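You operate a simulated robot arm through the tools that you are given. There is no shell and no other tool.

You are at the controls of a simulated robot arm. One attempt, no reset.

Task
Open up the hood for washing: plate slide at mark 1, both cradles out, flap open.
Fine: the infeed sliding door ends wide open, the plate knob loose; the main switch stays off.
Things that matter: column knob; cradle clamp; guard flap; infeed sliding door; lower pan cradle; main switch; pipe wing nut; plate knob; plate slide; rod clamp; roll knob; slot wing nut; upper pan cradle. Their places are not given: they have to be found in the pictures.

The check looks at the end state, three seconds after you hand in, the way a careful person would. Anything else that was tipped, shoved, dropped, spilled or broken makes it a failure.

Robot
A 7-joint arm with a two-finger parallel gripper, fixed in place. Base frame: the origin is on the floor under the middle of its stand, x ahead of it, y to its left, z up. Lengths are in mm, angles in rad, forces in N, time in s.
It reaches about 1479 mm from its shoulder. Its first joint turns from -2.897 to 2.897 rad. Payload 4.4 kg.
Tool frame: the origin (TCP) lies between the finger pads and is the grasp point; the fingertips stand 23 mm ahead of it; z points along the fingers, y is the line along which they close. The gripper opens to 94 mm. The fingers are 38 mm wide and 10 mm thick; the gripper's body (54 by 96 mm) begins 39 mm behind the TCP.
Orientation is that of the tool frame in the base frame, as a unit quaternion [w, x, y, z]. With the fingers straight down and closing along the base's y, the tool's x points along the base's -x, its y along +y and its z along -z.

Tools
- The arm moves only by the tool arm_command. Its argument "motion" is a list of rows, each an object (a shift or turn left out is 0, a gripper value left out holds the last) with "fingers": the closure in counts, from 0 (fully open) to 255 (shut); "linear": the shift along the base's x, y, z in mm, a list of three; "angular": the turn, a rotation vector about the base's x, y, z in rad, a list of three. In form: [{"fingers": fingers, "linear": [dx, dy, dz], "angular": [rx, ry, rz]}, ...]. A call has 1 to 20 rows; each row shifts and turns the commanded pose from where the row before left it. Rows are played at 5 a second. More than 50 mm and 0.15 rad between two rows, or a gripper value outside its range, and nothing of the call is played. A pose out of reach is approached as far as the arm can. The call stops where the force on the tool passes 80 N (or 10 N more than at its start, if that is more) or the arm is blocked; 0.2 s more then pass. The fingers move at their own pace (about 72 mm/s each) and stop on an object; they squeeze with about 34 N. The grip force told is the motor's: it shows also when the fingers shut on nothing. Time passes only in rows, and 0.2 s behind the last, so rows that do not move let the fingers close. The reply holds the time, the measured pose of the TCP, the force on the tool along the base axes, the opening and the grip force, in the units named above and with some noise, with the torque about the TCP (base axes, N m) and any sound that the robot's microphone picked up.
- Cameras (640 x 400 px; columns grow to the right, rows downward): "scene" is fixed at [51.4, 649.7, 1765]; the picture's right is [-0.29, -0.96, 0.00], its down [-0.48, 0.15, -0.87] and it looks along [0.83, -0.25, -0.50] (base axes); focal length 309 px, centre (320, 200). "wrist" rides on the gripper at [86, 16, -74] in the tool frame; the picture's right is [-0.18, 0.98, 0.00], its down [-0.58, -0.11, -0.81] and it looks along [-0.79, -0.15, 0.59] (tool axes); focal length 243 px, centre (320, 200).
- camera(camera): a new picture of that camera. No time passes.
- probe_pixels(camera, pixels): for up to 12 pixels [column, row] of the newest picture of that camera ("zoom" is the newest enlarged one), the place [x, y, z] in the base frame of the surface seen there, good to about 2 mm. No time passes.
- enlarge(camera, box): a new picture of the part [left, top, right, bottom] of that camera's present view, enlarged. No time passes.
- finish_job(): hands the job in; it is judged then, once.

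Leave the gripper open and the arm clear of the work at the hand-in unless told otherwise.

The tools are called after "Call:" as name(argument=value, ...) on one line, values as JSON. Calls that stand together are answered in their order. arm_command: Moves the arm, as the interface text tells. Its arguments: {"type":"object","properties":{"motion":{"type":"array"}},"required":["motion"]} The other tools are called the same way: camera (camera) takes a picture; probe_pixels (camera, pixels) gives the place of the surface under pixels of a picture; enlarge (camera, box) takes an enlarged picture of a part of a camera's view; finish_job () hands the job in.

At the start:

```text
clock: 0.0
position: [632.1, -118.3, 1603.2]
tool_rot: [0.001, -0.001, 1.0, 0.001]
wrist_force: [-0.8, 0.4, 0.0]
torque: [0.03, 0.01, -0.01]
opening: 94.0
gripper_force: 0.0
```

scene: 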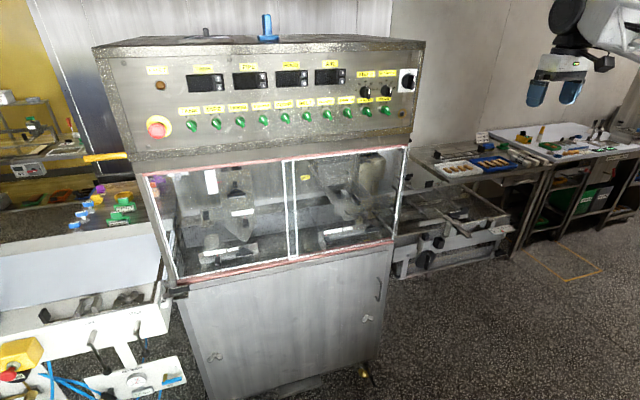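
wrist: 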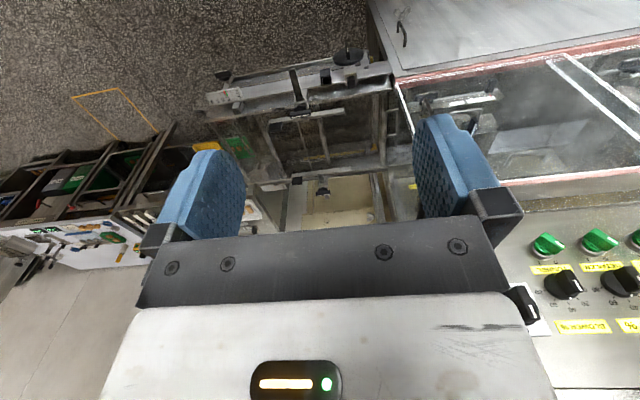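

I see a machine with a control panel on top, a glazed hood in the middle (red frame, rows 150-280), and an infeed on the right. First I'll enlarge parts of the scene to find the named parts.

Call:
enlarge(camera="scene", box=[130, 130, 290, 300])

Call:
enlarge(camera="scene", box=[270, 130, 430, 260])

Call:
enlarge(camera="scene", box=[90, 0, 430, 160])

Call:
enlarge(camera="scene", box=[380, 130, 540, 290])

Call:
enlarge(camera="scene", box=[0, 160, 200, 400])

```text
2.35 times, centred on (210, 215) of scene
```

zoom: 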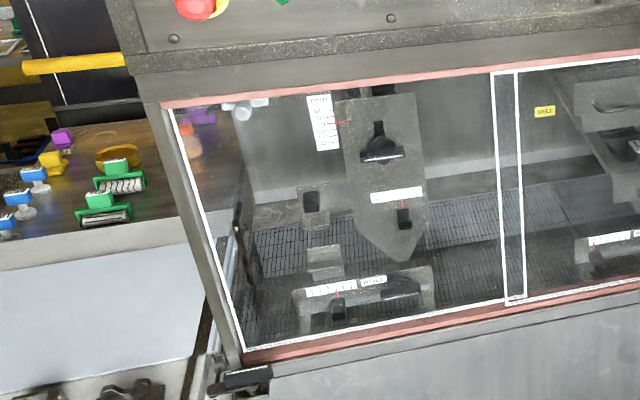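

```text
3.08 times, centred on (350, 195) of scene
```

zoom: 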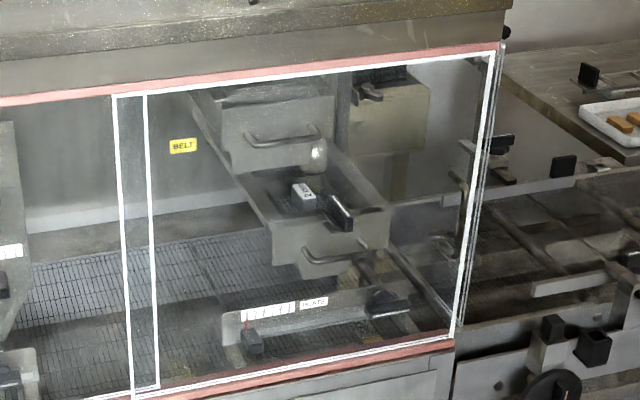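

```text
1.88 times, centred on (260, 80) of scene
```

zoom: 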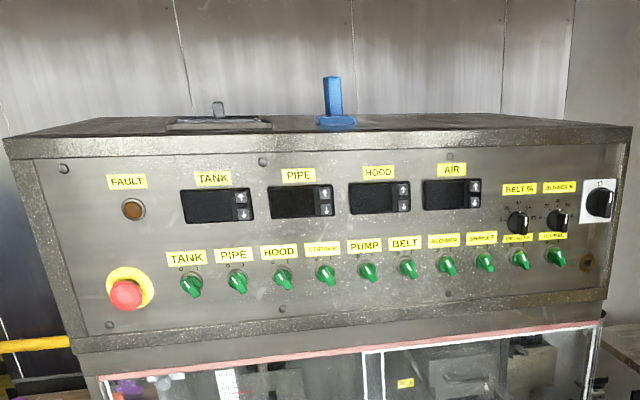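

```text
2.50 times, centred on (460, 210) of scene
```

zoom: 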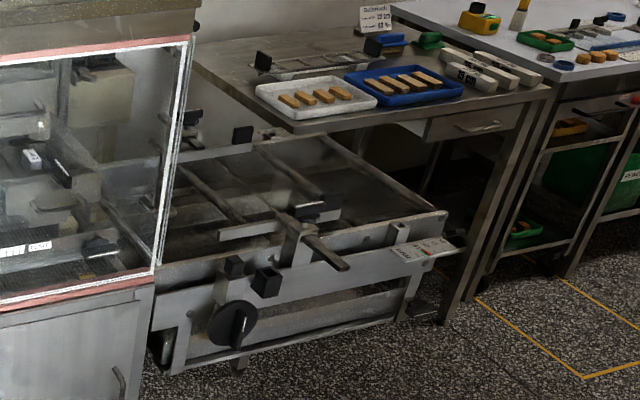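

```text
1.67 times, centred on (100, 280) of scene
```

zoom: 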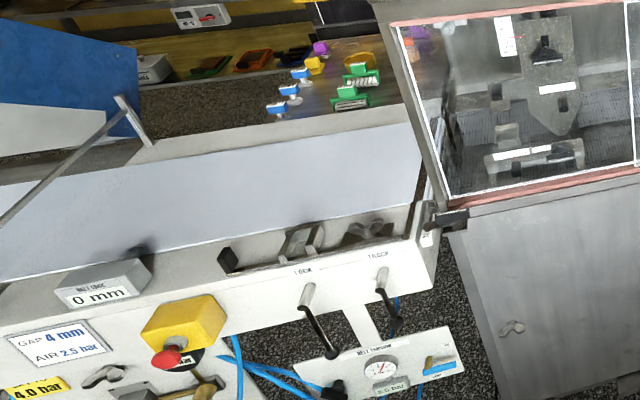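

Let me probe key points of the hood to get the geometry (frame corners, panes, handles, labels).

Call:
camera(camera="scene")

Call:
probe_pixels(camera="scene", pixels=[[148, 176], [178, 283], [288, 160], [294, 256], [406, 147], [394, 240], [178, 292], [220, 165], [340, 165], [350, 195], [268, 25], [206, 32]])

Call:
probe_pixels(camera="scene", pixels=[[236, 175], [240, 195], [208, 255], [232, 245], [250, 205], [211, 182], [212, 240], [340, 232], [335, 245], [366, 228], [328, 210], [376, 155]])

```text
taken
```

scene: 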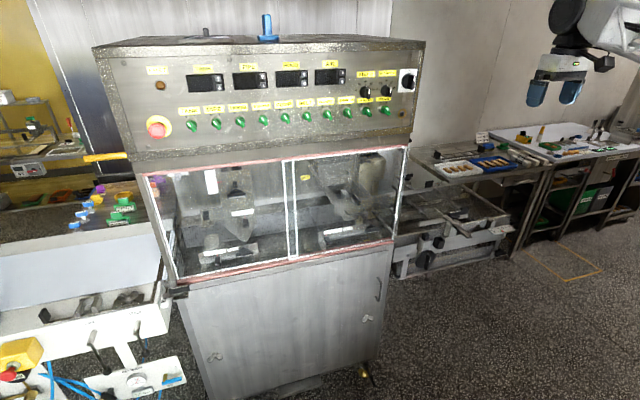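

```text
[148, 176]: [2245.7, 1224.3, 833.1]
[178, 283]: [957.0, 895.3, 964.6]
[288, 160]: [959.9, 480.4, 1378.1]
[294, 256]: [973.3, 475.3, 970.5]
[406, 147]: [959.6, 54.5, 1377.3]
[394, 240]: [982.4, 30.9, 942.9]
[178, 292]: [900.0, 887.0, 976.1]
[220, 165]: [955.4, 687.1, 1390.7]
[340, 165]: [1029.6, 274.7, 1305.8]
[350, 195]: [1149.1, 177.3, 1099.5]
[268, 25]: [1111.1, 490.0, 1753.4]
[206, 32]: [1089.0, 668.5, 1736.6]
```

```text
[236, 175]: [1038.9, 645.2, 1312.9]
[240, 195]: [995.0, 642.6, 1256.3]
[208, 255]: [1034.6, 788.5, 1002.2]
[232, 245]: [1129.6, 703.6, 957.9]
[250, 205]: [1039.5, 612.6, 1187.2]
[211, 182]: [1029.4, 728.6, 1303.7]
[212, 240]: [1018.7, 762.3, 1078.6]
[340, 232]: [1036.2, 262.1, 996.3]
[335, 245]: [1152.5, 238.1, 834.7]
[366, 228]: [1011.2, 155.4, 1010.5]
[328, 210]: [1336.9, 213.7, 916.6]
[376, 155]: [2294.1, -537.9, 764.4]
```

The panes are see-through for the probe; the front is at x≈957, opening y 55–895, z 965–1390. Now I'll enlarge smaller pieces to read labels.

Call:
enlarge(camera="scene", box=[190, 160, 270, 210])

Call:
enlarge(camera="scene", box=[180, 210, 260, 270])

Call:
enlarge(camera="scene", box=[300, 210, 390, 260])

Call:
enlarge(camera="scene", box=[310, 145, 390, 205])

Call:
enlarge(camera="scene", box=[140, 160, 200, 310])

Call:
enlarge(camera="scene", box=[180, 0, 300, 60])

Call:
enlarge(camera="scene", box=[340, 60, 430, 120])

```text
8.00 times, centred on (230, 185) of scene
```

zoom: 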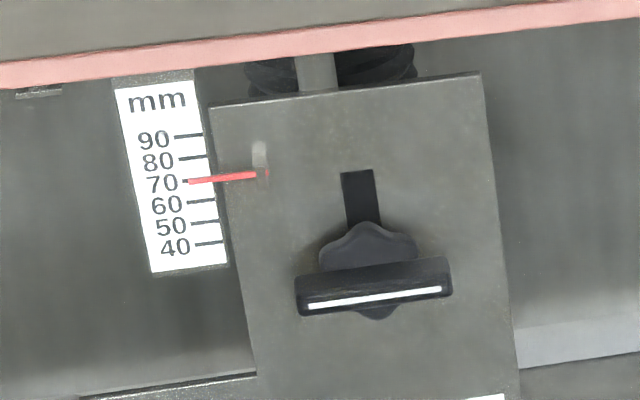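

```text
6.67 times, centred on (220, 240) of scene
```

zoom: 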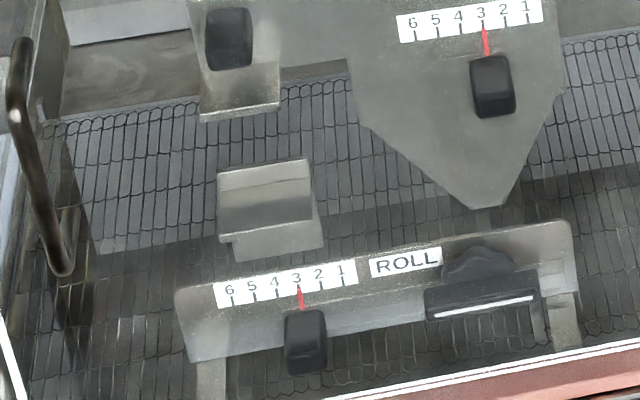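

```text
7.11 times, centred on (345, 235) of scene
```

zoom: 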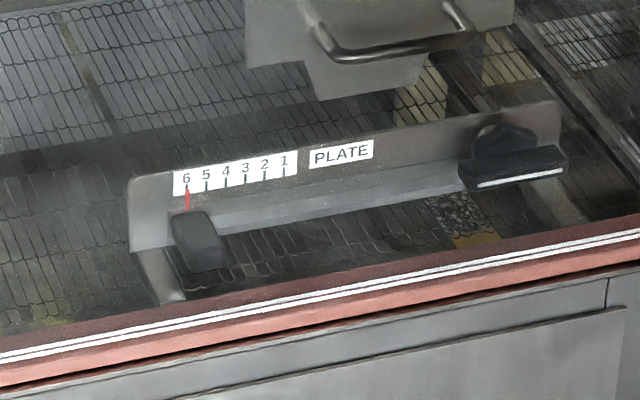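

```text
6.67 times, centred on (350, 175) of scene
```

zoom: 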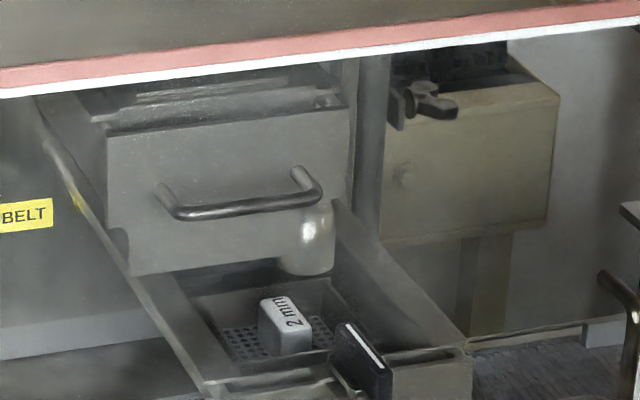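

```text
2.67 times, centred on (170, 235) of scene
```

zoom: 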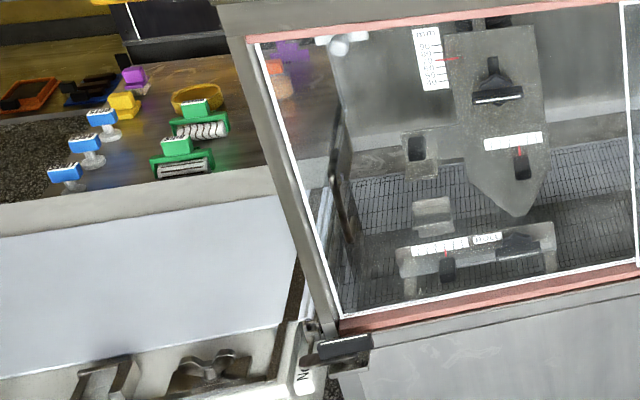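

```text
5.33 times, centred on (240, 30) of scene
```

zoom: 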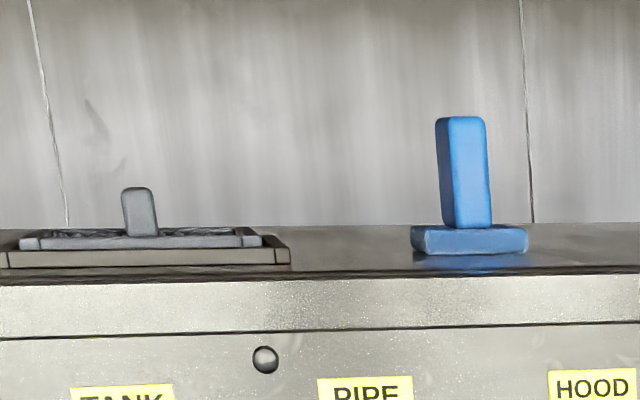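

```text
6.67 times, centred on (385, 90) of scene
```

zoom: 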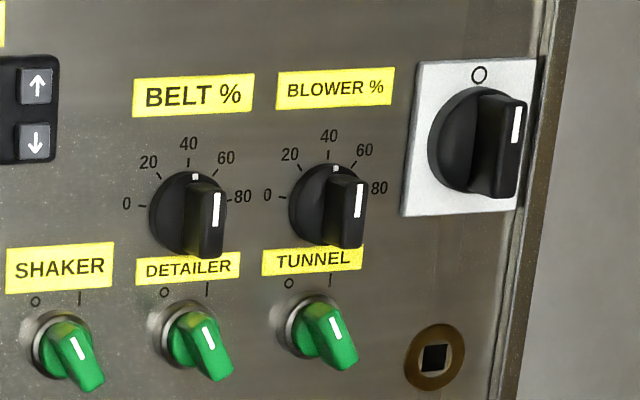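

The main switch at (405,80) points to O. The PLATE slide reads 6 with its knob at the right end (370,228). I'll zoom in on the side details: the left black lever, right side handles, and the right infeed.

Call:
enlarge(camera="scene", box=[160, 265, 220, 310])

Call:
enlarge(camera="scene", box=[380, 140, 450, 200])

Call:
enlarge(camera="scene", box=[385, 190, 465, 280])

Call:
enlarge(camera="scene", box=[320, 180, 400, 240])

Call:
enlarge(camera="wrist", box=[200, 30, 420, 240])

Call:
enlarge(camera="wrist", box=[390, 0, 640, 200])

```text
8.89 times, centred on (190, 288) of scene
```

zoom: 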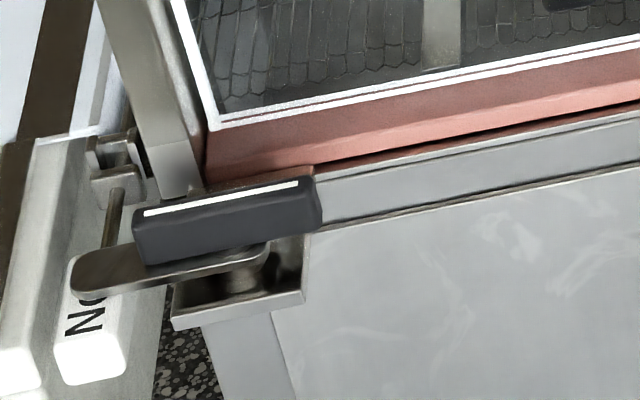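

```text
6.67 times, centred on (415, 170) of scene
```

zoom: 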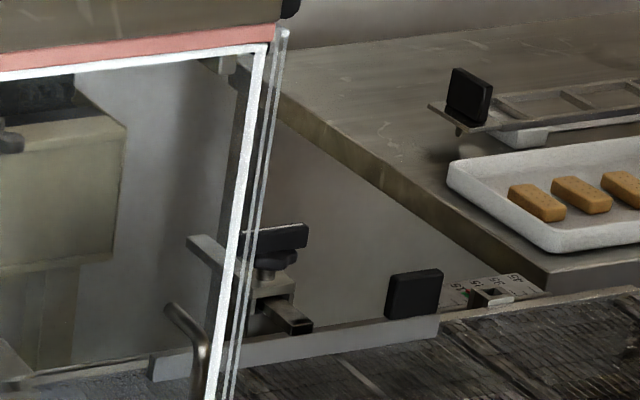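

```text
4.44 times, centred on (425, 235) of scene
```

zoom: 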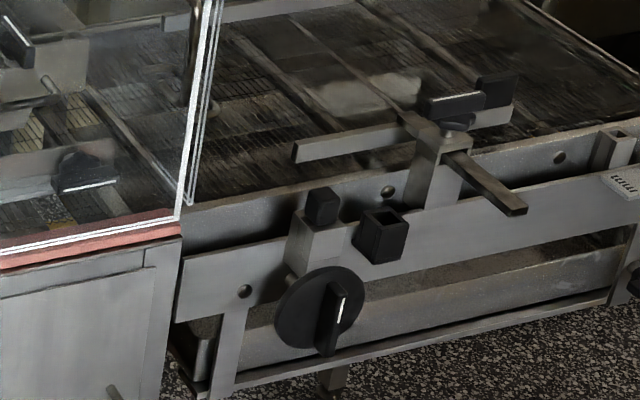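

```text
6.67 times, centred on (360, 210) of scene
```

zoom: 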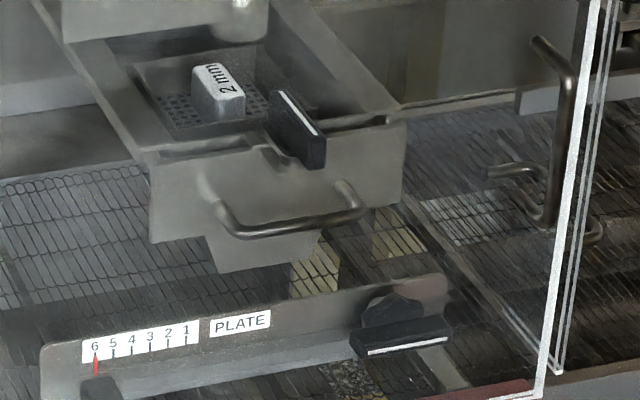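

```text
1.90 times, centred on (310, 135) of wrist
```

zoom: 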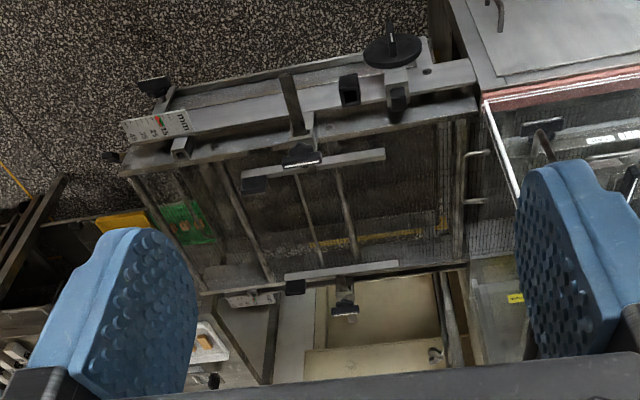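

```text
2.00 times, centred on (515, 100) of wrist
```

zoom: 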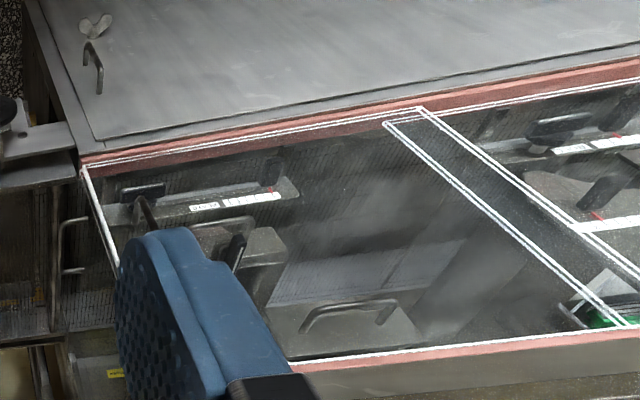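

The front has two sliding panes in red rails (overlap at cols 288–297); infeed (tray side) is right. I need a better look from the wrist camera, so I'll move the arm (free space, x≈600) to in front of the hood.

Call:
arm_command(motion=[{"fingers": 0, "linear": [-10, 40, -30]}, {"linear": [-10, 40, -30]}, {"linear": [-10, 40, -30]}, {"linear": [-10, 40, -30]}, {"linear": [0, 40, -30]}, {"linear": [0, 40, -30]}, {"linear": [0, 40, -30]}, {"linear": [0, 40, -30]}, {"linear": [0, 40, -30]}, {"linear": [0, 40, -30]}])

Call:
camera(camera="wrist")

Call:
camera(camera="scene")

```text
refused: row 1 steps farther than a row can; nothing moved
```

```text
taken
```

wrist: 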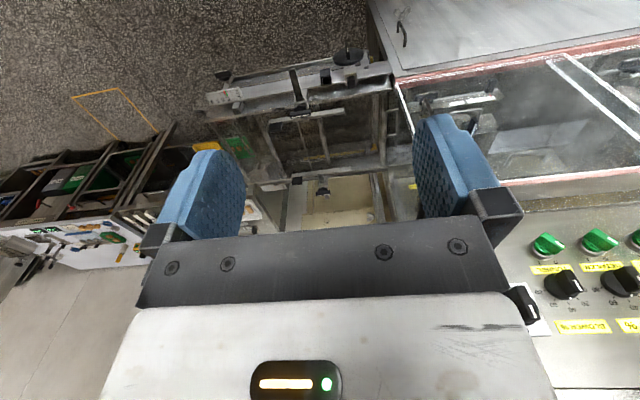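

```text
taken
```

scene: 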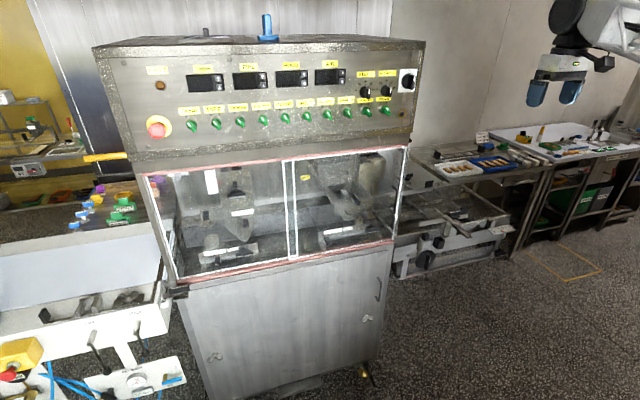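

My row was 51 mm; I'll keep each step at or below 50 mm and repeat the same move.

Call:
arm_command(motion=[{"fingers": 0, "linear": [-8, 38, -30]}, {"linear": [-8, 38, -30]}, {"linear": [-8, 38, -30]}, {"linear": [-8, 38, -30]}, {"linear": [0, 39, -30]}, {"linear": [0, 39, -30]}, {"linear": [0, 39, -30]}, {"linear": [0, 39, -30]}, {"linear": [0, 39, -30]}, {"linear": [0, 39, -30]}])

Call:
camera(camera="wrist")

Call:
camera(camera="scene")

```text
clock: 2.2
position: [600.1, 269.2, 1304.7]
tool_rot: [0.0, -0.001, 1.0, 0.0]
wrist_force: [-0.6, -0.1, 0.7]
torque: [-0.01, -0.01, 0.0]
opening: 93.9
gripper_force: 0.1
```

```text
taken
```

wrist: 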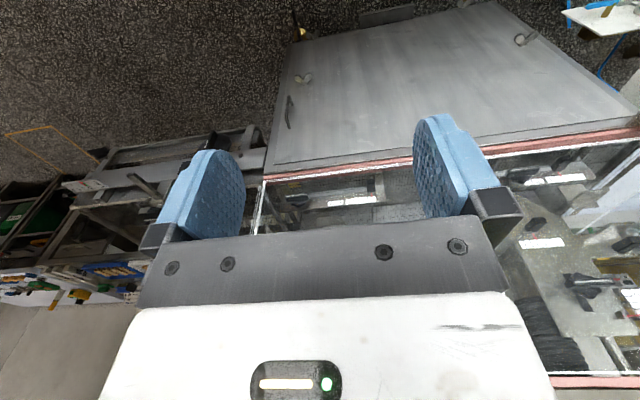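

```text
taken
```

scene: 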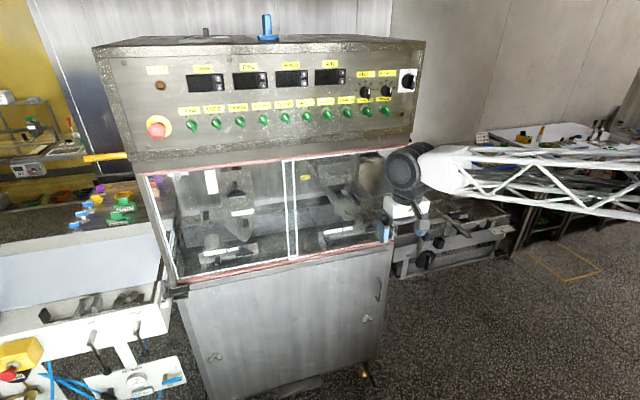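

The arm is at [600,269,1305]. I'll pitch the tool forward by ~0.6 rad so that the wrist camera looks about horizontally into the hood.

Call:
arm_command(motion=[{"linear": [-10, 20, -10], "angular": [0, -0.12, 0]}, {"linear": [-10, 20, -10], "angular": [0, -0.12, 0]}, {"linear": [-10, 20, -10], "angular": [0, -0.12, 0]}, {"linear": [-10, 20, -10], "angular": [0, -0.12, 0]}, {"linear": [-10, 20, -10], "angular": [0, -0.12, 0]}])

Call:
camera(camera="wrist")

```text
clock: 3.4
position: [549.8, 367.4, 1251.6]
tool_rot: [0.297, 0.0, 0.955, 0.0]
wrist_force: [-0.7, -0.3, -0.7]
torque: [0.01, 0.0, -0.02]
opening: 93.9
gripper_force: 0.0
```

```text
taken
```

wrist: 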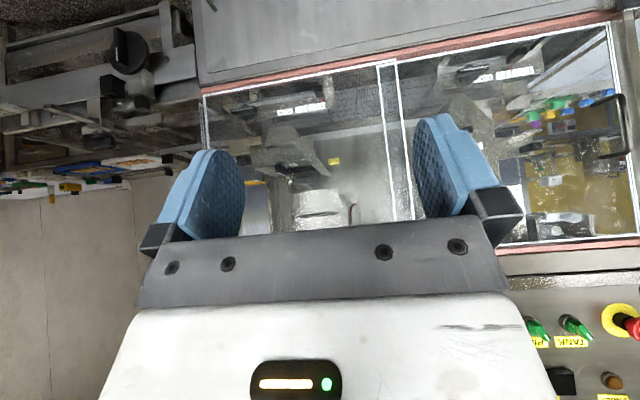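

The (upside-down) wrist view now shows both front panes, the infeed, and at right a dark handle on the outfeed side (620,125). I'll enlarge pieces.

Call:
enlarge(camera="wrist", box=[480, 0, 640, 110])

Call:
enlarge(camera="wrist", box=[480, 60, 640, 260])

Call:
enlarge(camera="wrist", box=[190, 60, 420, 230])

Call:
enlarge(camera="wrist", box=[0, 0, 220, 200])

Call:
probe_pixels(camera="wrist", pixels=[[620, 95], [632, 150], [600, 105], [205, 110], [383, 70], [395, 70], [608, 25], [200, 130], [545, 48], [480, 65], [560, 175], [395, 40]])

```text
3.64 times, centred on (560, 55) of wrist
```

zoom: 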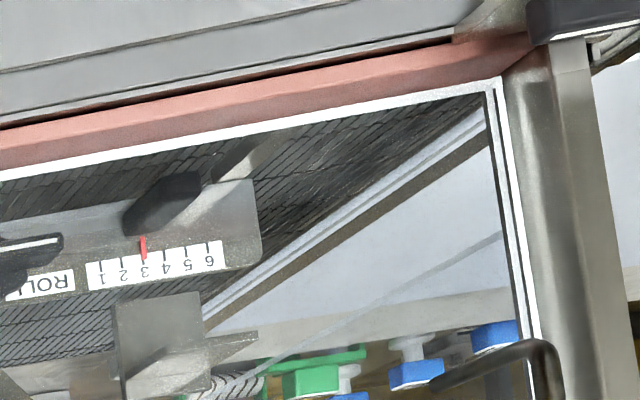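

```text
2.00 times, centred on (560, 160) of wrist
```

zoom: 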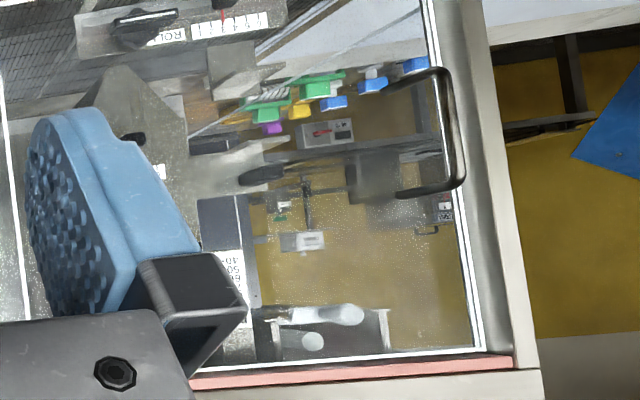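

```text
2.35 times, centred on (305, 145) of wrist
```

zoom: 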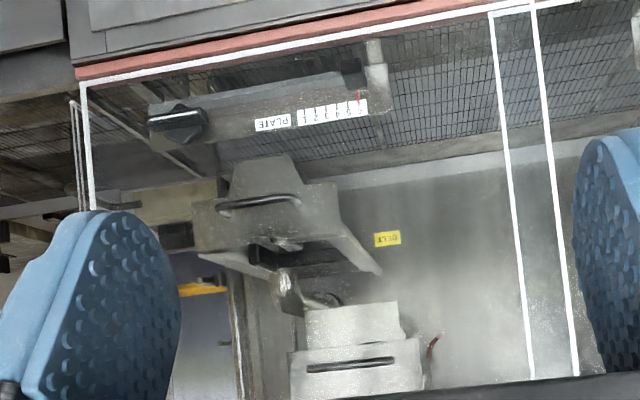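

```text
2.00 times, centred on (110, 100) of wrist
```

zoom: 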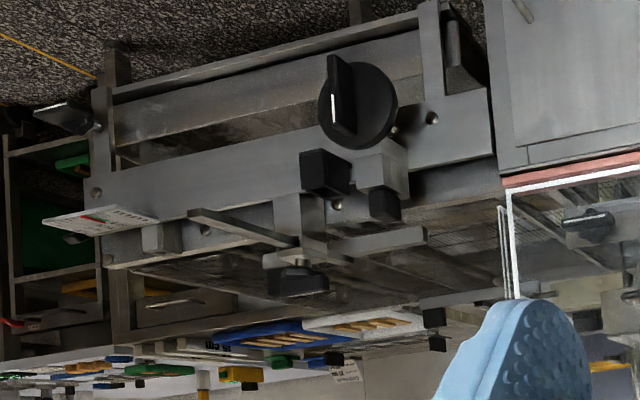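

```text
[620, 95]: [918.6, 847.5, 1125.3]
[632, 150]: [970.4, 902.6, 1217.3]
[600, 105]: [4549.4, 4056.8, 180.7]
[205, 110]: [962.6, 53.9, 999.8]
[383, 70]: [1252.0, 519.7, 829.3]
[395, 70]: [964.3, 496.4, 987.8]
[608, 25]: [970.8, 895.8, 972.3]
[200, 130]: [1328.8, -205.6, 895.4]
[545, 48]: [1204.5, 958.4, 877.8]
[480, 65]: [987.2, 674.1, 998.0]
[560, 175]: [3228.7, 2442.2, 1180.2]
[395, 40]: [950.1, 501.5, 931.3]
```

The outfeed pane has a D-handle at about [918,850,1125–1215]; the infeed pane should have a similar one near y≈90. To find the guard flap I'll go look at the hood's right (infeed) end from outside-right: move to y≈-200 and yaw left 0.6 rad.

Call:
arm_command(motion=[{"linear": [0, -48, 0]}, {"linear": [0, -48, 0]}, {"linear": [0, -48, 0]}, {"linear": [0, -48, 0]}, {"linear": [0, -48, 0]}, {"linear": [0, -48, 0]}, {"linear": [0, -48, 0]}, {"linear": [0, -48, 0], "angular": [0, 0, 0.12]}, {"linear": [0, -48, 0], "angular": [0, 0, 0.12]}, {"linear": [0, -48, 0], "angular": [0, 0, 0.12]}, {"linear": [0, -48, 0], "angular": [0, 0, 0.12]}, {"linear": [0, -48, 0], "angular": [0, 0, 0.12]}])

Call:
camera(camera="wrist")

Call:
enlarge(camera="wrist", box=[190, 0, 450, 220])

```text
clock: 6.0
position: [552.3, -210.5, 1253.8]
tool_rot: [0.284, -0.282, 0.912, 0.087]
wrist_force: [-0.7, 0.1, 0.8]
torque: [0.01, -0.02, 0.02]
opening: 93.9
gripper_force: 0.2
```

```text
taken
```

wrist: 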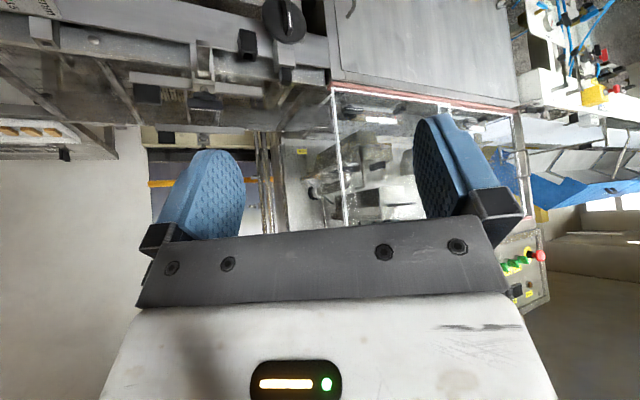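

```text
1.82 times, centred on (320, 110) of wrist
```

zoom: 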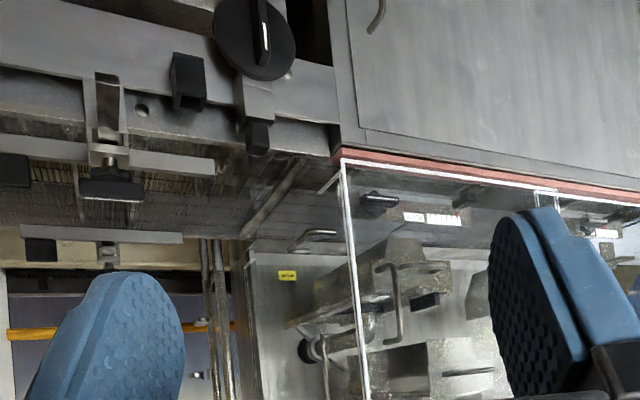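

I see at the hood's right end a D-handle (zoom 315,240) on what seems a transparent panel, and the infeed door's handle (zoom 390,300). Zooming in further and probing.

Call:
enlarge(camera="wrist", box=[270, 70, 400, 160])

Call:
probe_pixels(camera="wrist", pixels=[[317, 128], [310, 136], [325, 128], [345, 145], [352, 165], [350, 135], [303, 151], [330, 90], [328, 100], [340, 140], [318, 186], [311, 190]])

Call:
enlarge(camera="wrist", box=[250, 140, 420, 240])

```text
4.44 times, centred on (335, 115) of wrist
```

zoom: 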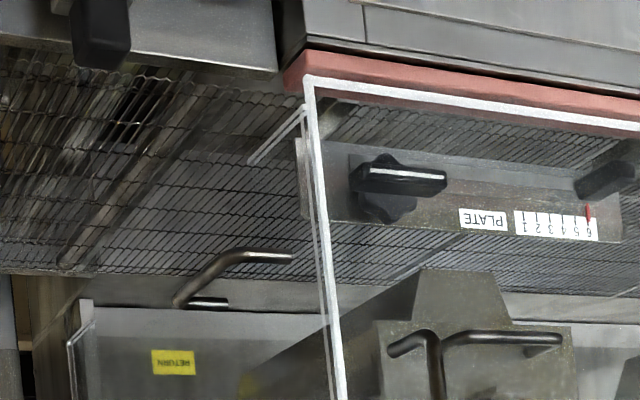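

```text
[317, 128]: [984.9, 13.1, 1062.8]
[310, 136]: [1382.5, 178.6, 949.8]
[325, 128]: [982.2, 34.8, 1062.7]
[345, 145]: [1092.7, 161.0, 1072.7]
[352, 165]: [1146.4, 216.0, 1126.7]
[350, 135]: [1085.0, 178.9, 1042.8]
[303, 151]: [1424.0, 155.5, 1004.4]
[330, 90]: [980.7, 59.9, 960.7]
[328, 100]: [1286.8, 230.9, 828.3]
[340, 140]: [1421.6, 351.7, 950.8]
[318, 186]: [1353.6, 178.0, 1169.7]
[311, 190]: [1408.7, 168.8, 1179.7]
```

```text
3.76 times, centred on (335, 190) of wrist
```

zoom: 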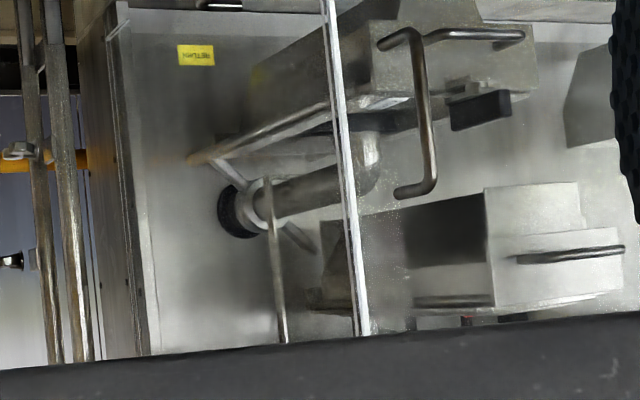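

There is a transparent flap at the hood's right end with a D-handle protruding outwards near [985,13,1063] – very likely the guard flap. I'll zoom again and probe it thoroughly.

Call:
enlarge(camera="wrist", box=[280, 80, 350, 150])

```text
5.71 times, centred on (315, 115) of wrist
```

zoom: 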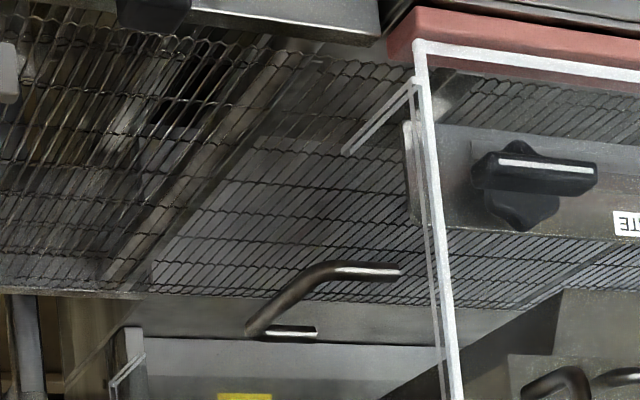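

Call:
probe_pixels(camera="zoom", pixels=[[335, 268], [395, 273], [260, 315], [250, 332], [310, 332], [380, 125], [350, 148], [413, 85], [430, 250], [120, 375], [440, 340], [300, 285]])

```text
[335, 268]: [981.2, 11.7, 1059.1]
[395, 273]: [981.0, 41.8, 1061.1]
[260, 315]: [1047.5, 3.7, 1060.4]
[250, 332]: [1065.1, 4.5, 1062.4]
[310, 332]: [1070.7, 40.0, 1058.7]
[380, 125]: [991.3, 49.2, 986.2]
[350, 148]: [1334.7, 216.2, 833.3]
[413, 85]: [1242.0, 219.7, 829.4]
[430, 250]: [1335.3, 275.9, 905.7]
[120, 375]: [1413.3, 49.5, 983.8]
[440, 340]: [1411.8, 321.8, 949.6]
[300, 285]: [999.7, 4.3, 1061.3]
```

The guard flap: pane at y≈45–49, x 965–1413, bottom z≈985, D-handle bar along x (983–1068) at y≈4, z≈1060. Now I'll probe the infeed door's handle and the cradles/clamp.

Call:
enlarge(camera="wrist", box=[320, 130, 430, 210])

```text
5.00 times, centred on (375, 170) of wrist
```

zoom: 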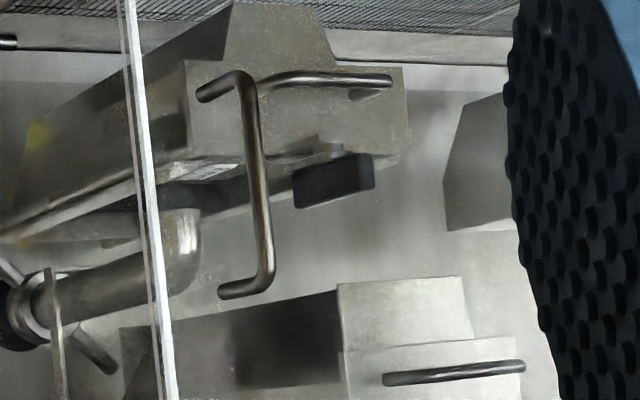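

Call:
probe_pixels(camera="zoom", pixels=[[210, 90], [250, 80], [258, 180], [265, 270], [228, 290], [330, 78], [280, 90], [335, 185], [450, 370], [395, 378], [340, 155], [400, 310]])

Call:
probe_pixels(camera="zoom", pixels=[[290, 30], [220, 70], [400, 90], [400, 140], [300, 130], [150, 180], [60, 190], [180, 220], [20, 315], [70, 350], [480, 180], [30, 130]])

```text
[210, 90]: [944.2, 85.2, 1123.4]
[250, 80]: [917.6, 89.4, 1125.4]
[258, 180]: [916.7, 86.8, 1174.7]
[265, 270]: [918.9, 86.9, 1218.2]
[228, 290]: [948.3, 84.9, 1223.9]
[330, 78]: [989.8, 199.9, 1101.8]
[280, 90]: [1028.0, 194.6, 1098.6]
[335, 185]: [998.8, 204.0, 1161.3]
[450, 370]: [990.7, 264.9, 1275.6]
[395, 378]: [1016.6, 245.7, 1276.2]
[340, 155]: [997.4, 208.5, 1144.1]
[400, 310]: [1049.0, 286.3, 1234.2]
```

```text
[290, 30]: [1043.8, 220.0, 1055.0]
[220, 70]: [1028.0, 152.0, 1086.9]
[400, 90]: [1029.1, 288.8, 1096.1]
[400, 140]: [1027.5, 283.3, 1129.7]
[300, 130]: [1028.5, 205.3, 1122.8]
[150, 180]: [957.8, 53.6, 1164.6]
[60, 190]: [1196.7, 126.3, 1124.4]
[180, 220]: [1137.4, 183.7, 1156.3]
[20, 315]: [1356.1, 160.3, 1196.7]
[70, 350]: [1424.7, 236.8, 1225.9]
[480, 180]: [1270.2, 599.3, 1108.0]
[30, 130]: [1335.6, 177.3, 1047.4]
```

Infeed door handle: vertical bar at x≈917, y≈88, z 1123–1221. Lower cradle handle bar ≈[988,~230,1101], clamp knob ≈[998,204,1150], upper cradle handle bar ≈[988,~265,1276]. I'll now bring the tool to point straight forward (+x): undo yaw, pitch the remaining 0.97 rad.

Call:
arm_command(motion=[{"linear": [10, 30, -10], "angular": [0, 0, -0.12]}, {"linear": [10, 30, -10], "angular": [0, 0, -0.12]}, {"linear": [10, 30, -10], "angular": [0, 0, -0.12]}, {"linear": [10, 30, -10], "angular": [0, 0, -0.12]}, {"linear": [10, 30, -10], "angular": [0, 0, -0.12]}, {"linear": [10, 20, -5], "angular": [0, -0.1214, 0]}, {"linear": [10, 20, -5], "angular": [0, -0.1214, 0]}, {"linear": [10, 20, -5], "angular": [0, -0.1214, 0]}, {"linear": [10, 20, -5], "angular": [0, -0.1214, 0]}, {"linear": [10, 20, -5], "angular": [0, -0.1214, 0]}, {"linear": [10, 10, -5], "angular": [0, -0.1214, 0]}, {"linear": [10, 10, 0], "angular": [0, -0.1214, 0]}, {"linear": [10, 10, 0], "angular": [0, -0.1214, 0]}])

Call:
camera(camera="wrist")

Call:
camera(camera="scene")

```text
clock: 8.8
position: [665.4, 45.4, 1170.5]
tool_rot: [0.639, 0.024, 0.768, -0.018]
wrist_force: [-0.1, 0.5, 4.9]
torque: [-0.02, 0.3, 0.03]
opening: 94.1
gripper_force: 0.1
out of reach, approached as far as the arm can: row 11, 12, 13
```

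```text
taken
```

wrist: 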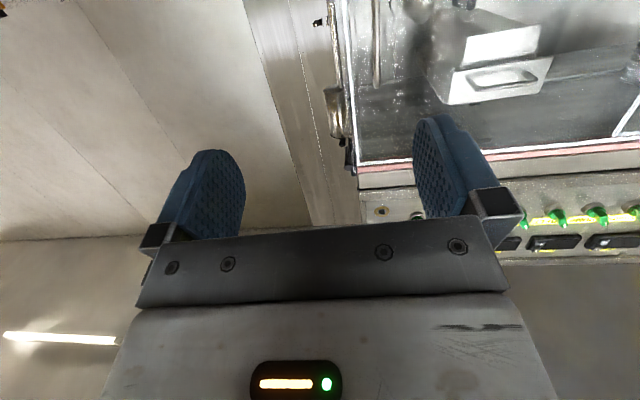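

```text
taken
```

scene: 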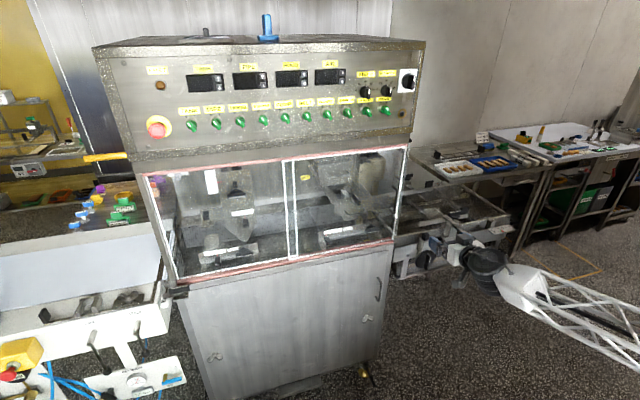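

The last pitch rows weren't reachable here (tool is ~10° below horizontal) – probably a wrist limit that relaxes when the arm is extended. I'll move toward x≈800, y≈88, z≈1172 (clear of hood front at x≈917 handle) and see whether the orientation gets to horizontal; meanwhile probing the infeed region for obstacles.

Call:
probe_pixels(camera="scene", pixels=[[427, 262], [440, 243], [424, 240], [455, 215], [470, 218], [400, 270], [500, 220], [452, 225]])

Call:
arm_command(motion=[{"linear": [30, 10, 0]}, {"linear": [30, 10, 0]}, {"linear": [30, 10, 0]}, {"linear": [20, 10, 0]}, {"linear": [0, 0, 0]}])

```text
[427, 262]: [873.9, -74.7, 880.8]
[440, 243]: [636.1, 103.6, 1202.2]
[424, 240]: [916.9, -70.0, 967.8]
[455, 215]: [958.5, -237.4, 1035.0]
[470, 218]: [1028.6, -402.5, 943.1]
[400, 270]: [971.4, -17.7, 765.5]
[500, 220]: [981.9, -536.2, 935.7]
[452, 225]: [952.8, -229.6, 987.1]
```

```text
clock: 10.0
position: [775.6, 85.1, 1169.8]
tool_rot: [0.64, 0.017, 0.768, -0.022]
wrist_force: [0.0, -0.2, 0.2]
torque: [0.01, -0.02, 0.02]
opening: 93.9
gripper_force: 0.1
```

Calls start from the measured pose. Now I try the remaining pitch (~0.18 rad) at this more extended place.

Call:
arm_command(motion=[{"angular": [0, -0.06, 0]}, {"angular": [0, -0.06, 0]}, {"angular": [0, -0.06, 0]}])

```text
clock: 10.8
position: [775.8, 85.4, 1171.1]
tool_rot: [0.706, 0.02, 0.708, -0.022]
wrist_force: [-0.2, -0.7, -0.3]
torque: [0.01, 0.01, -0.01]
opening: 94.0
gripper_force: 0.1
```

Tool is now horizontal with a small yaw error (-0.06). I'll correct that and try a roll about the tool axis (+x) to bring the camera to the top side, 10 rows first.

Call:
arm_command(motion=[{"angular": [0, 0, 0.059]}, {"angular": [0.15, 0, 0]}, {"angular": [0.15, 0, 0]}, {"angular": [0.15, 0, 0]}, {"angular": [0.15, 0, 0]}, {"angular": [0.15, 0, 0]}, {"angular": [0.15, 0, 0]}, {"angular": [0.15, 0, 0]}, {"angular": [0.15, 0, 0]}, {"angular": [0.15, 0, 0]}, {"angular": [0.15, 0, 0]}])

```text
clock: 13.2
position: [731.9, 173.1, 1369.2]
tool_rot: [0.509, 0.486, 0.531, 0.472]
wrist_force: [0.4, 0.2, 0.1]
torque: [0.01, 0.0, 0.0]
opening: 94.2
gripper_force: 0.1
out of reach, approached as far as the arm can: row 3, 4, 5, 6, 7, 8, 9, 10, 11
```

The roll was reached but the position drifted to [732,173,1369]. Let me look at the arm's configuration.

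Call:
camera(camera="scene")

Call:
camera(camera="wrist")

```text
taken
```

scene: 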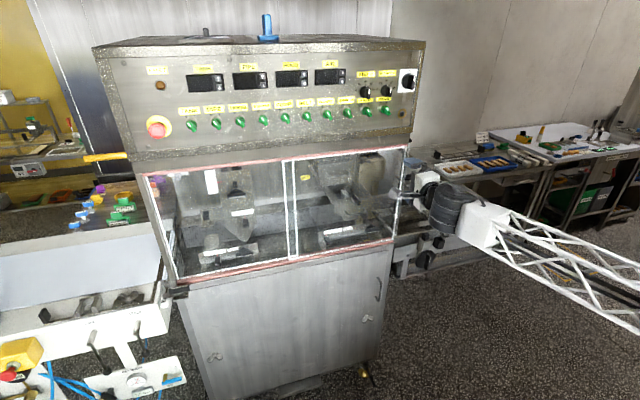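

```text
taken
```

wrist: 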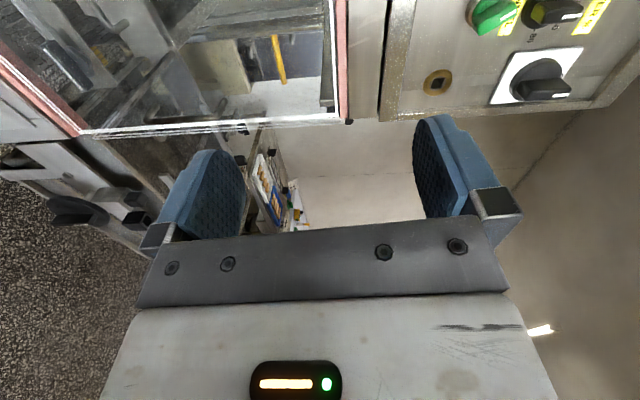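

Now with this orientation, I'll try to go back to [776,85,1200] to see whether the pose is feasible there.

Call:
arm_command(motion=[{"linear": [10, -20, -40]}, {"linear": [10, -20, -40]}, {"linear": [10, -20, -40]}, {"linear": [14, -20, -40]}, {"linear": [0, -8, -10]}])

```text
clock: 14.4
position: [760.5, 74.0, 1338.8]
tool_rot: [0.501, 0.492, 0.539, 0.465]
wrist_force: [0.2, 0.5, 0.6]
torque: [0.02, -0.05, -0.01]
opening: 94.3
gripper_force: 0.1
out of reach, approached as far as the arm can: row 1, 2, 3, 4, 5
```

This roll direction runs into a limit (z stuck at 1339). I'll roll back by 1.5 and then test the opposite direction.

Call:
arm_command(motion=[{"angular": [-0.15, 0, 0]}, {"angular": [-0.15, 0, 0]}, {"angular": [-0.15, 0, 0]}, {"angular": [-0.15, 0, 0]}, {"angular": [-0.15, 0, 0]}, {"angular": [-0.15, 0, 0]}, {"angular": [-0.15, 0, 0]}, {"angular": [-0.15, 0, 0]}, {"angular": [-0.15, 0, 0]}, {"angular": [-0.15, 0, 0]}, {"linear": [0, 0, -40]}, {"linear": [0, 0, -40]}, {"linear": [0, 0, -40]}, {"linear": [0, 10, -40]}])

```text
clock: 17.4
position: [757.6, 83.5, 1180.9]
tool_rot: [0.704, 0.014, 0.71, -0.021]
wrist_force: [0.7, 0.6, 0.3]
torque: [0.06, 0.01, -0.03]
opening: 94.0
gripper_force: 0.0
```

Back at [758,84,1181], horizontal. Now test the negative roll direction.

Call:
arm_command(motion=[{"angular": [-0.15, 0, 0]}, {"angular": [-0.15, 0, 0]}, {"angular": [-0.15, 0, 0]}, {"angular": [-0.15, 0, 0]}, {"angular": [-0.15, 0, 0]}, {"angular": [-0.15, 0, 0]}, {"angular": [-0.15, 0, 0]}, {"angular": [-0.15, 0, 0]}, {"angular": [-0.15, 0, 0]}, {"angular": [-0.15, 0, 0]}])

```text
clock: 19.6
position: [757.0, 81.7, 1179.3]
tool_rot: [0.524, -0.47, 0.505, -0.499]
wrist_force: [0.0, 0.1, 0.8]
torque: [-0.03, 0.01, 0.0]
opening: 94.1
gripper_force: 0.0
```

Negative roll works. I'll continue toward -π so the camera is on top.

Call:
arm_command(motion=[{"angular": [-0.15, 0, 0]}, {"angular": [-0.15, 0, 0]}, {"angular": [-0.15, 0, 0]}, {"angular": [-0.15, 0, 0]}, {"angular": [-0.15, 0, 0]}, {"angular": [-0.15, 0, 0]}, {"angular": [-0.15, 0, 0]}, {"angular": [-0.15, 0, 0]}, {"angular": [-0.15, 0, 0]}, {"angular": [-0.15, 0, 0]}, {"angular": [-0.14, 0, 0]}])

Call:
camera(camera="wrist")

Call:
camera(camera="scene")

```text
clock: 22.0
position: [759.5, 81.9, 1180.7]
tool_rot: [-0.011, 0.704, 0.017, 0.71]
wrist_force: [0.4, 0.2, -0.6]
torque: [-0.01, -0.03, -0.03]
opening: 94.1
gripper_force: 0.1
```

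```text
taken
```

wrist: 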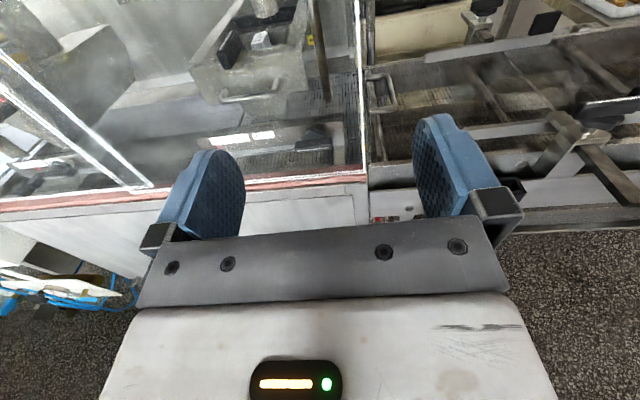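

```text
taken
```

scene: 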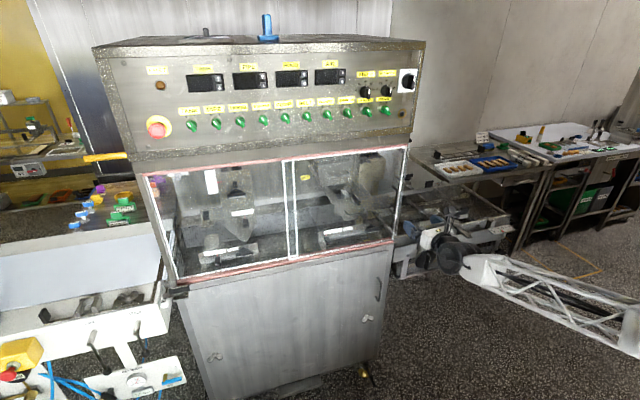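

Camera is now on top and upright. I see the infeed door's handle bar (318, 0–100), the cradles, and the guard flap's handle (380,90). Enlarging for detail of the cradles and plate.

Call:
enlarge(camera="wrist", box=[180, 0, 360, 110])

Call:
enlarge(camera="wrist", box=[190, 90, 400, 190])

Call:
enlarge(camera="wrist", box=[340, 0, 440, 120])

```text
3.56 times, centred on (270, 55) of wrist
```

zoom: 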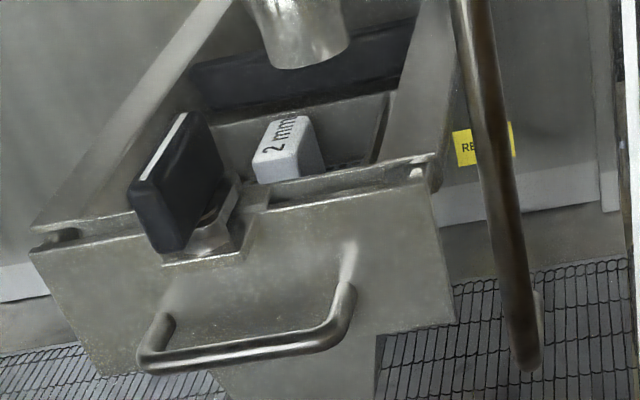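

```text
3.05 times, centred on (295, 140) of wrist
```

zoom: 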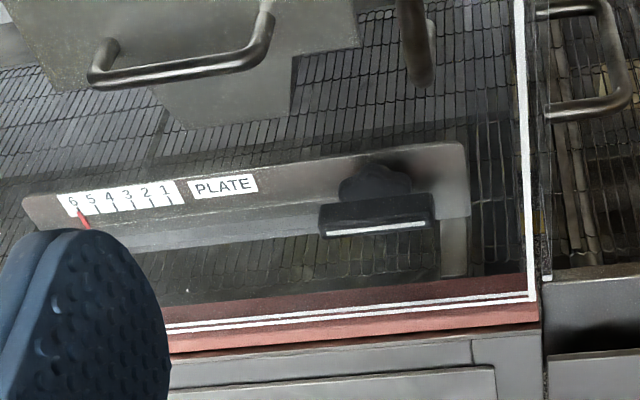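

```text
3.33 times, centred on (390, 60) of wrist
```

zoom: 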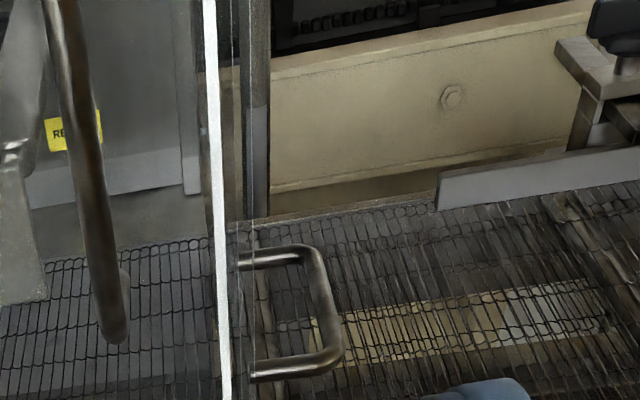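

Good views: the cradle clamp is a T-knob on a stud at the lower cradle's front; plate knob is a T-knob at the PLATE rail. Now I go to the infeed door handle: align yaw, then advance to x≈912 with open fingers straddling the vertical bar (y≈88, z≈1172).

Call:
arm_command(motion=[{"linear": [20, 3, -4], "angular": [0, 0, -0.04]}, {"linear": [40, 3, -4]}, {"linear": [40, 0, 0]}, {"linear": [30, 0, 0]}, {"linear": [12, 0, 0]}, {"linear": [0, 0, 0]}])

Call:
camera(camera="wrist")

```text
clock: 23.4
position: [898.0, 88.3, 1172.8]
tool_rot: [0.001, 0.703, 0.004, 0.711]
wrist_force: [-0.3, -0.3, -0.2]
torque: [-0.02, 0.01, -0.01]
opening: 94.0
gripper_force: 0.2
```

```text
taken
```

wrist: 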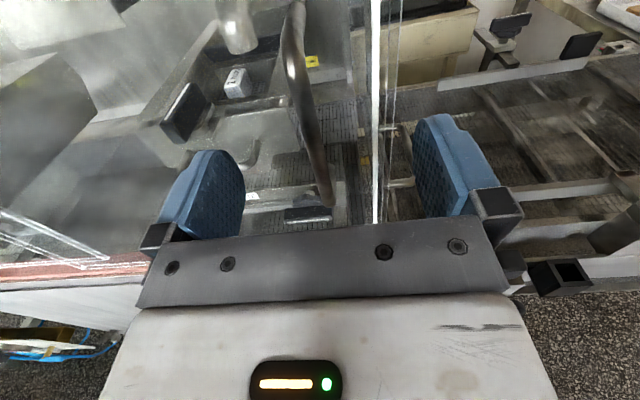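

The handle bar (310,100) is between the fingers. Advance 14 mm and close.

Call:
arm_command(motion=[{"linear": [14, 0, 0]}, {"fingers": 255}, {}, {}, {}, {}])

Call:
camera(camera="wrist")

```text
clock: 24.8
position: [913.0, 90.6, 1171.7]
tool_rot: [0.0, 0.704, 0.005, 0.711]
wrist_force: [10.4, 42.0, 1.4]
torque: [1.45, 0.1, 0.26]
opening: 8.6
gripper_force: 45.2
```

```text
taken
```

wrist: 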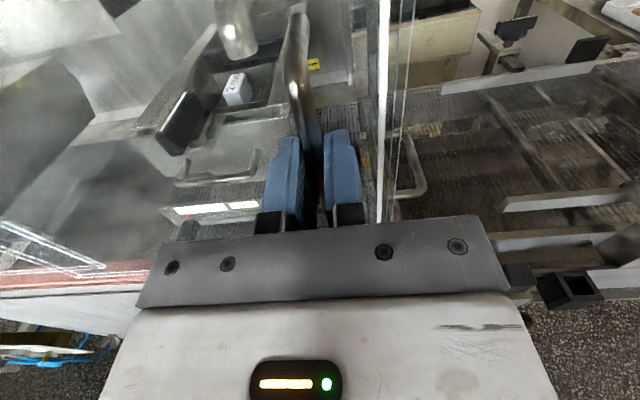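

Gripped (opening 8.6 mm). There's a 42 N side force since the bar sits a few mm further in +y. I'll start sliding in +y.

Call:
arm_command(motion=[{"linear": [0, 8, 0]}, {"linear": [0, 15, 0]}, {"linear": [0, 20, 0]}, {"linear": [0, 20, 0]}])

Call:
camera(camera="scene")

```text
clock: 25.8
position: [913.9, 150.9, 1172.5]
tool_rot: [-0.001, 0.704, 0.005, 0.71]
wrist_force: [12.9, -4.5, 2.4]
torque: [1.57, 0.16, -0.08]
opening: 8.9
gripper_force: 44.8
```

```text
taken
```

scene: 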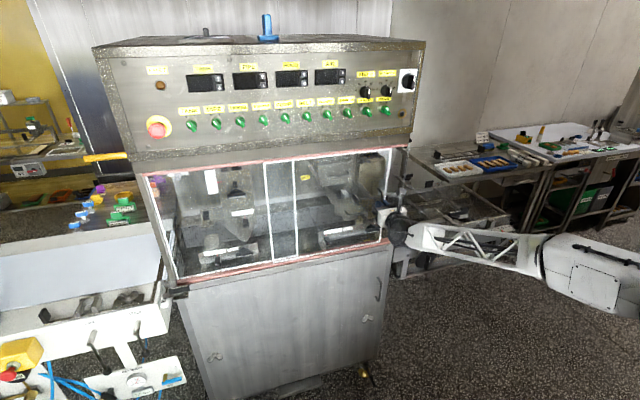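

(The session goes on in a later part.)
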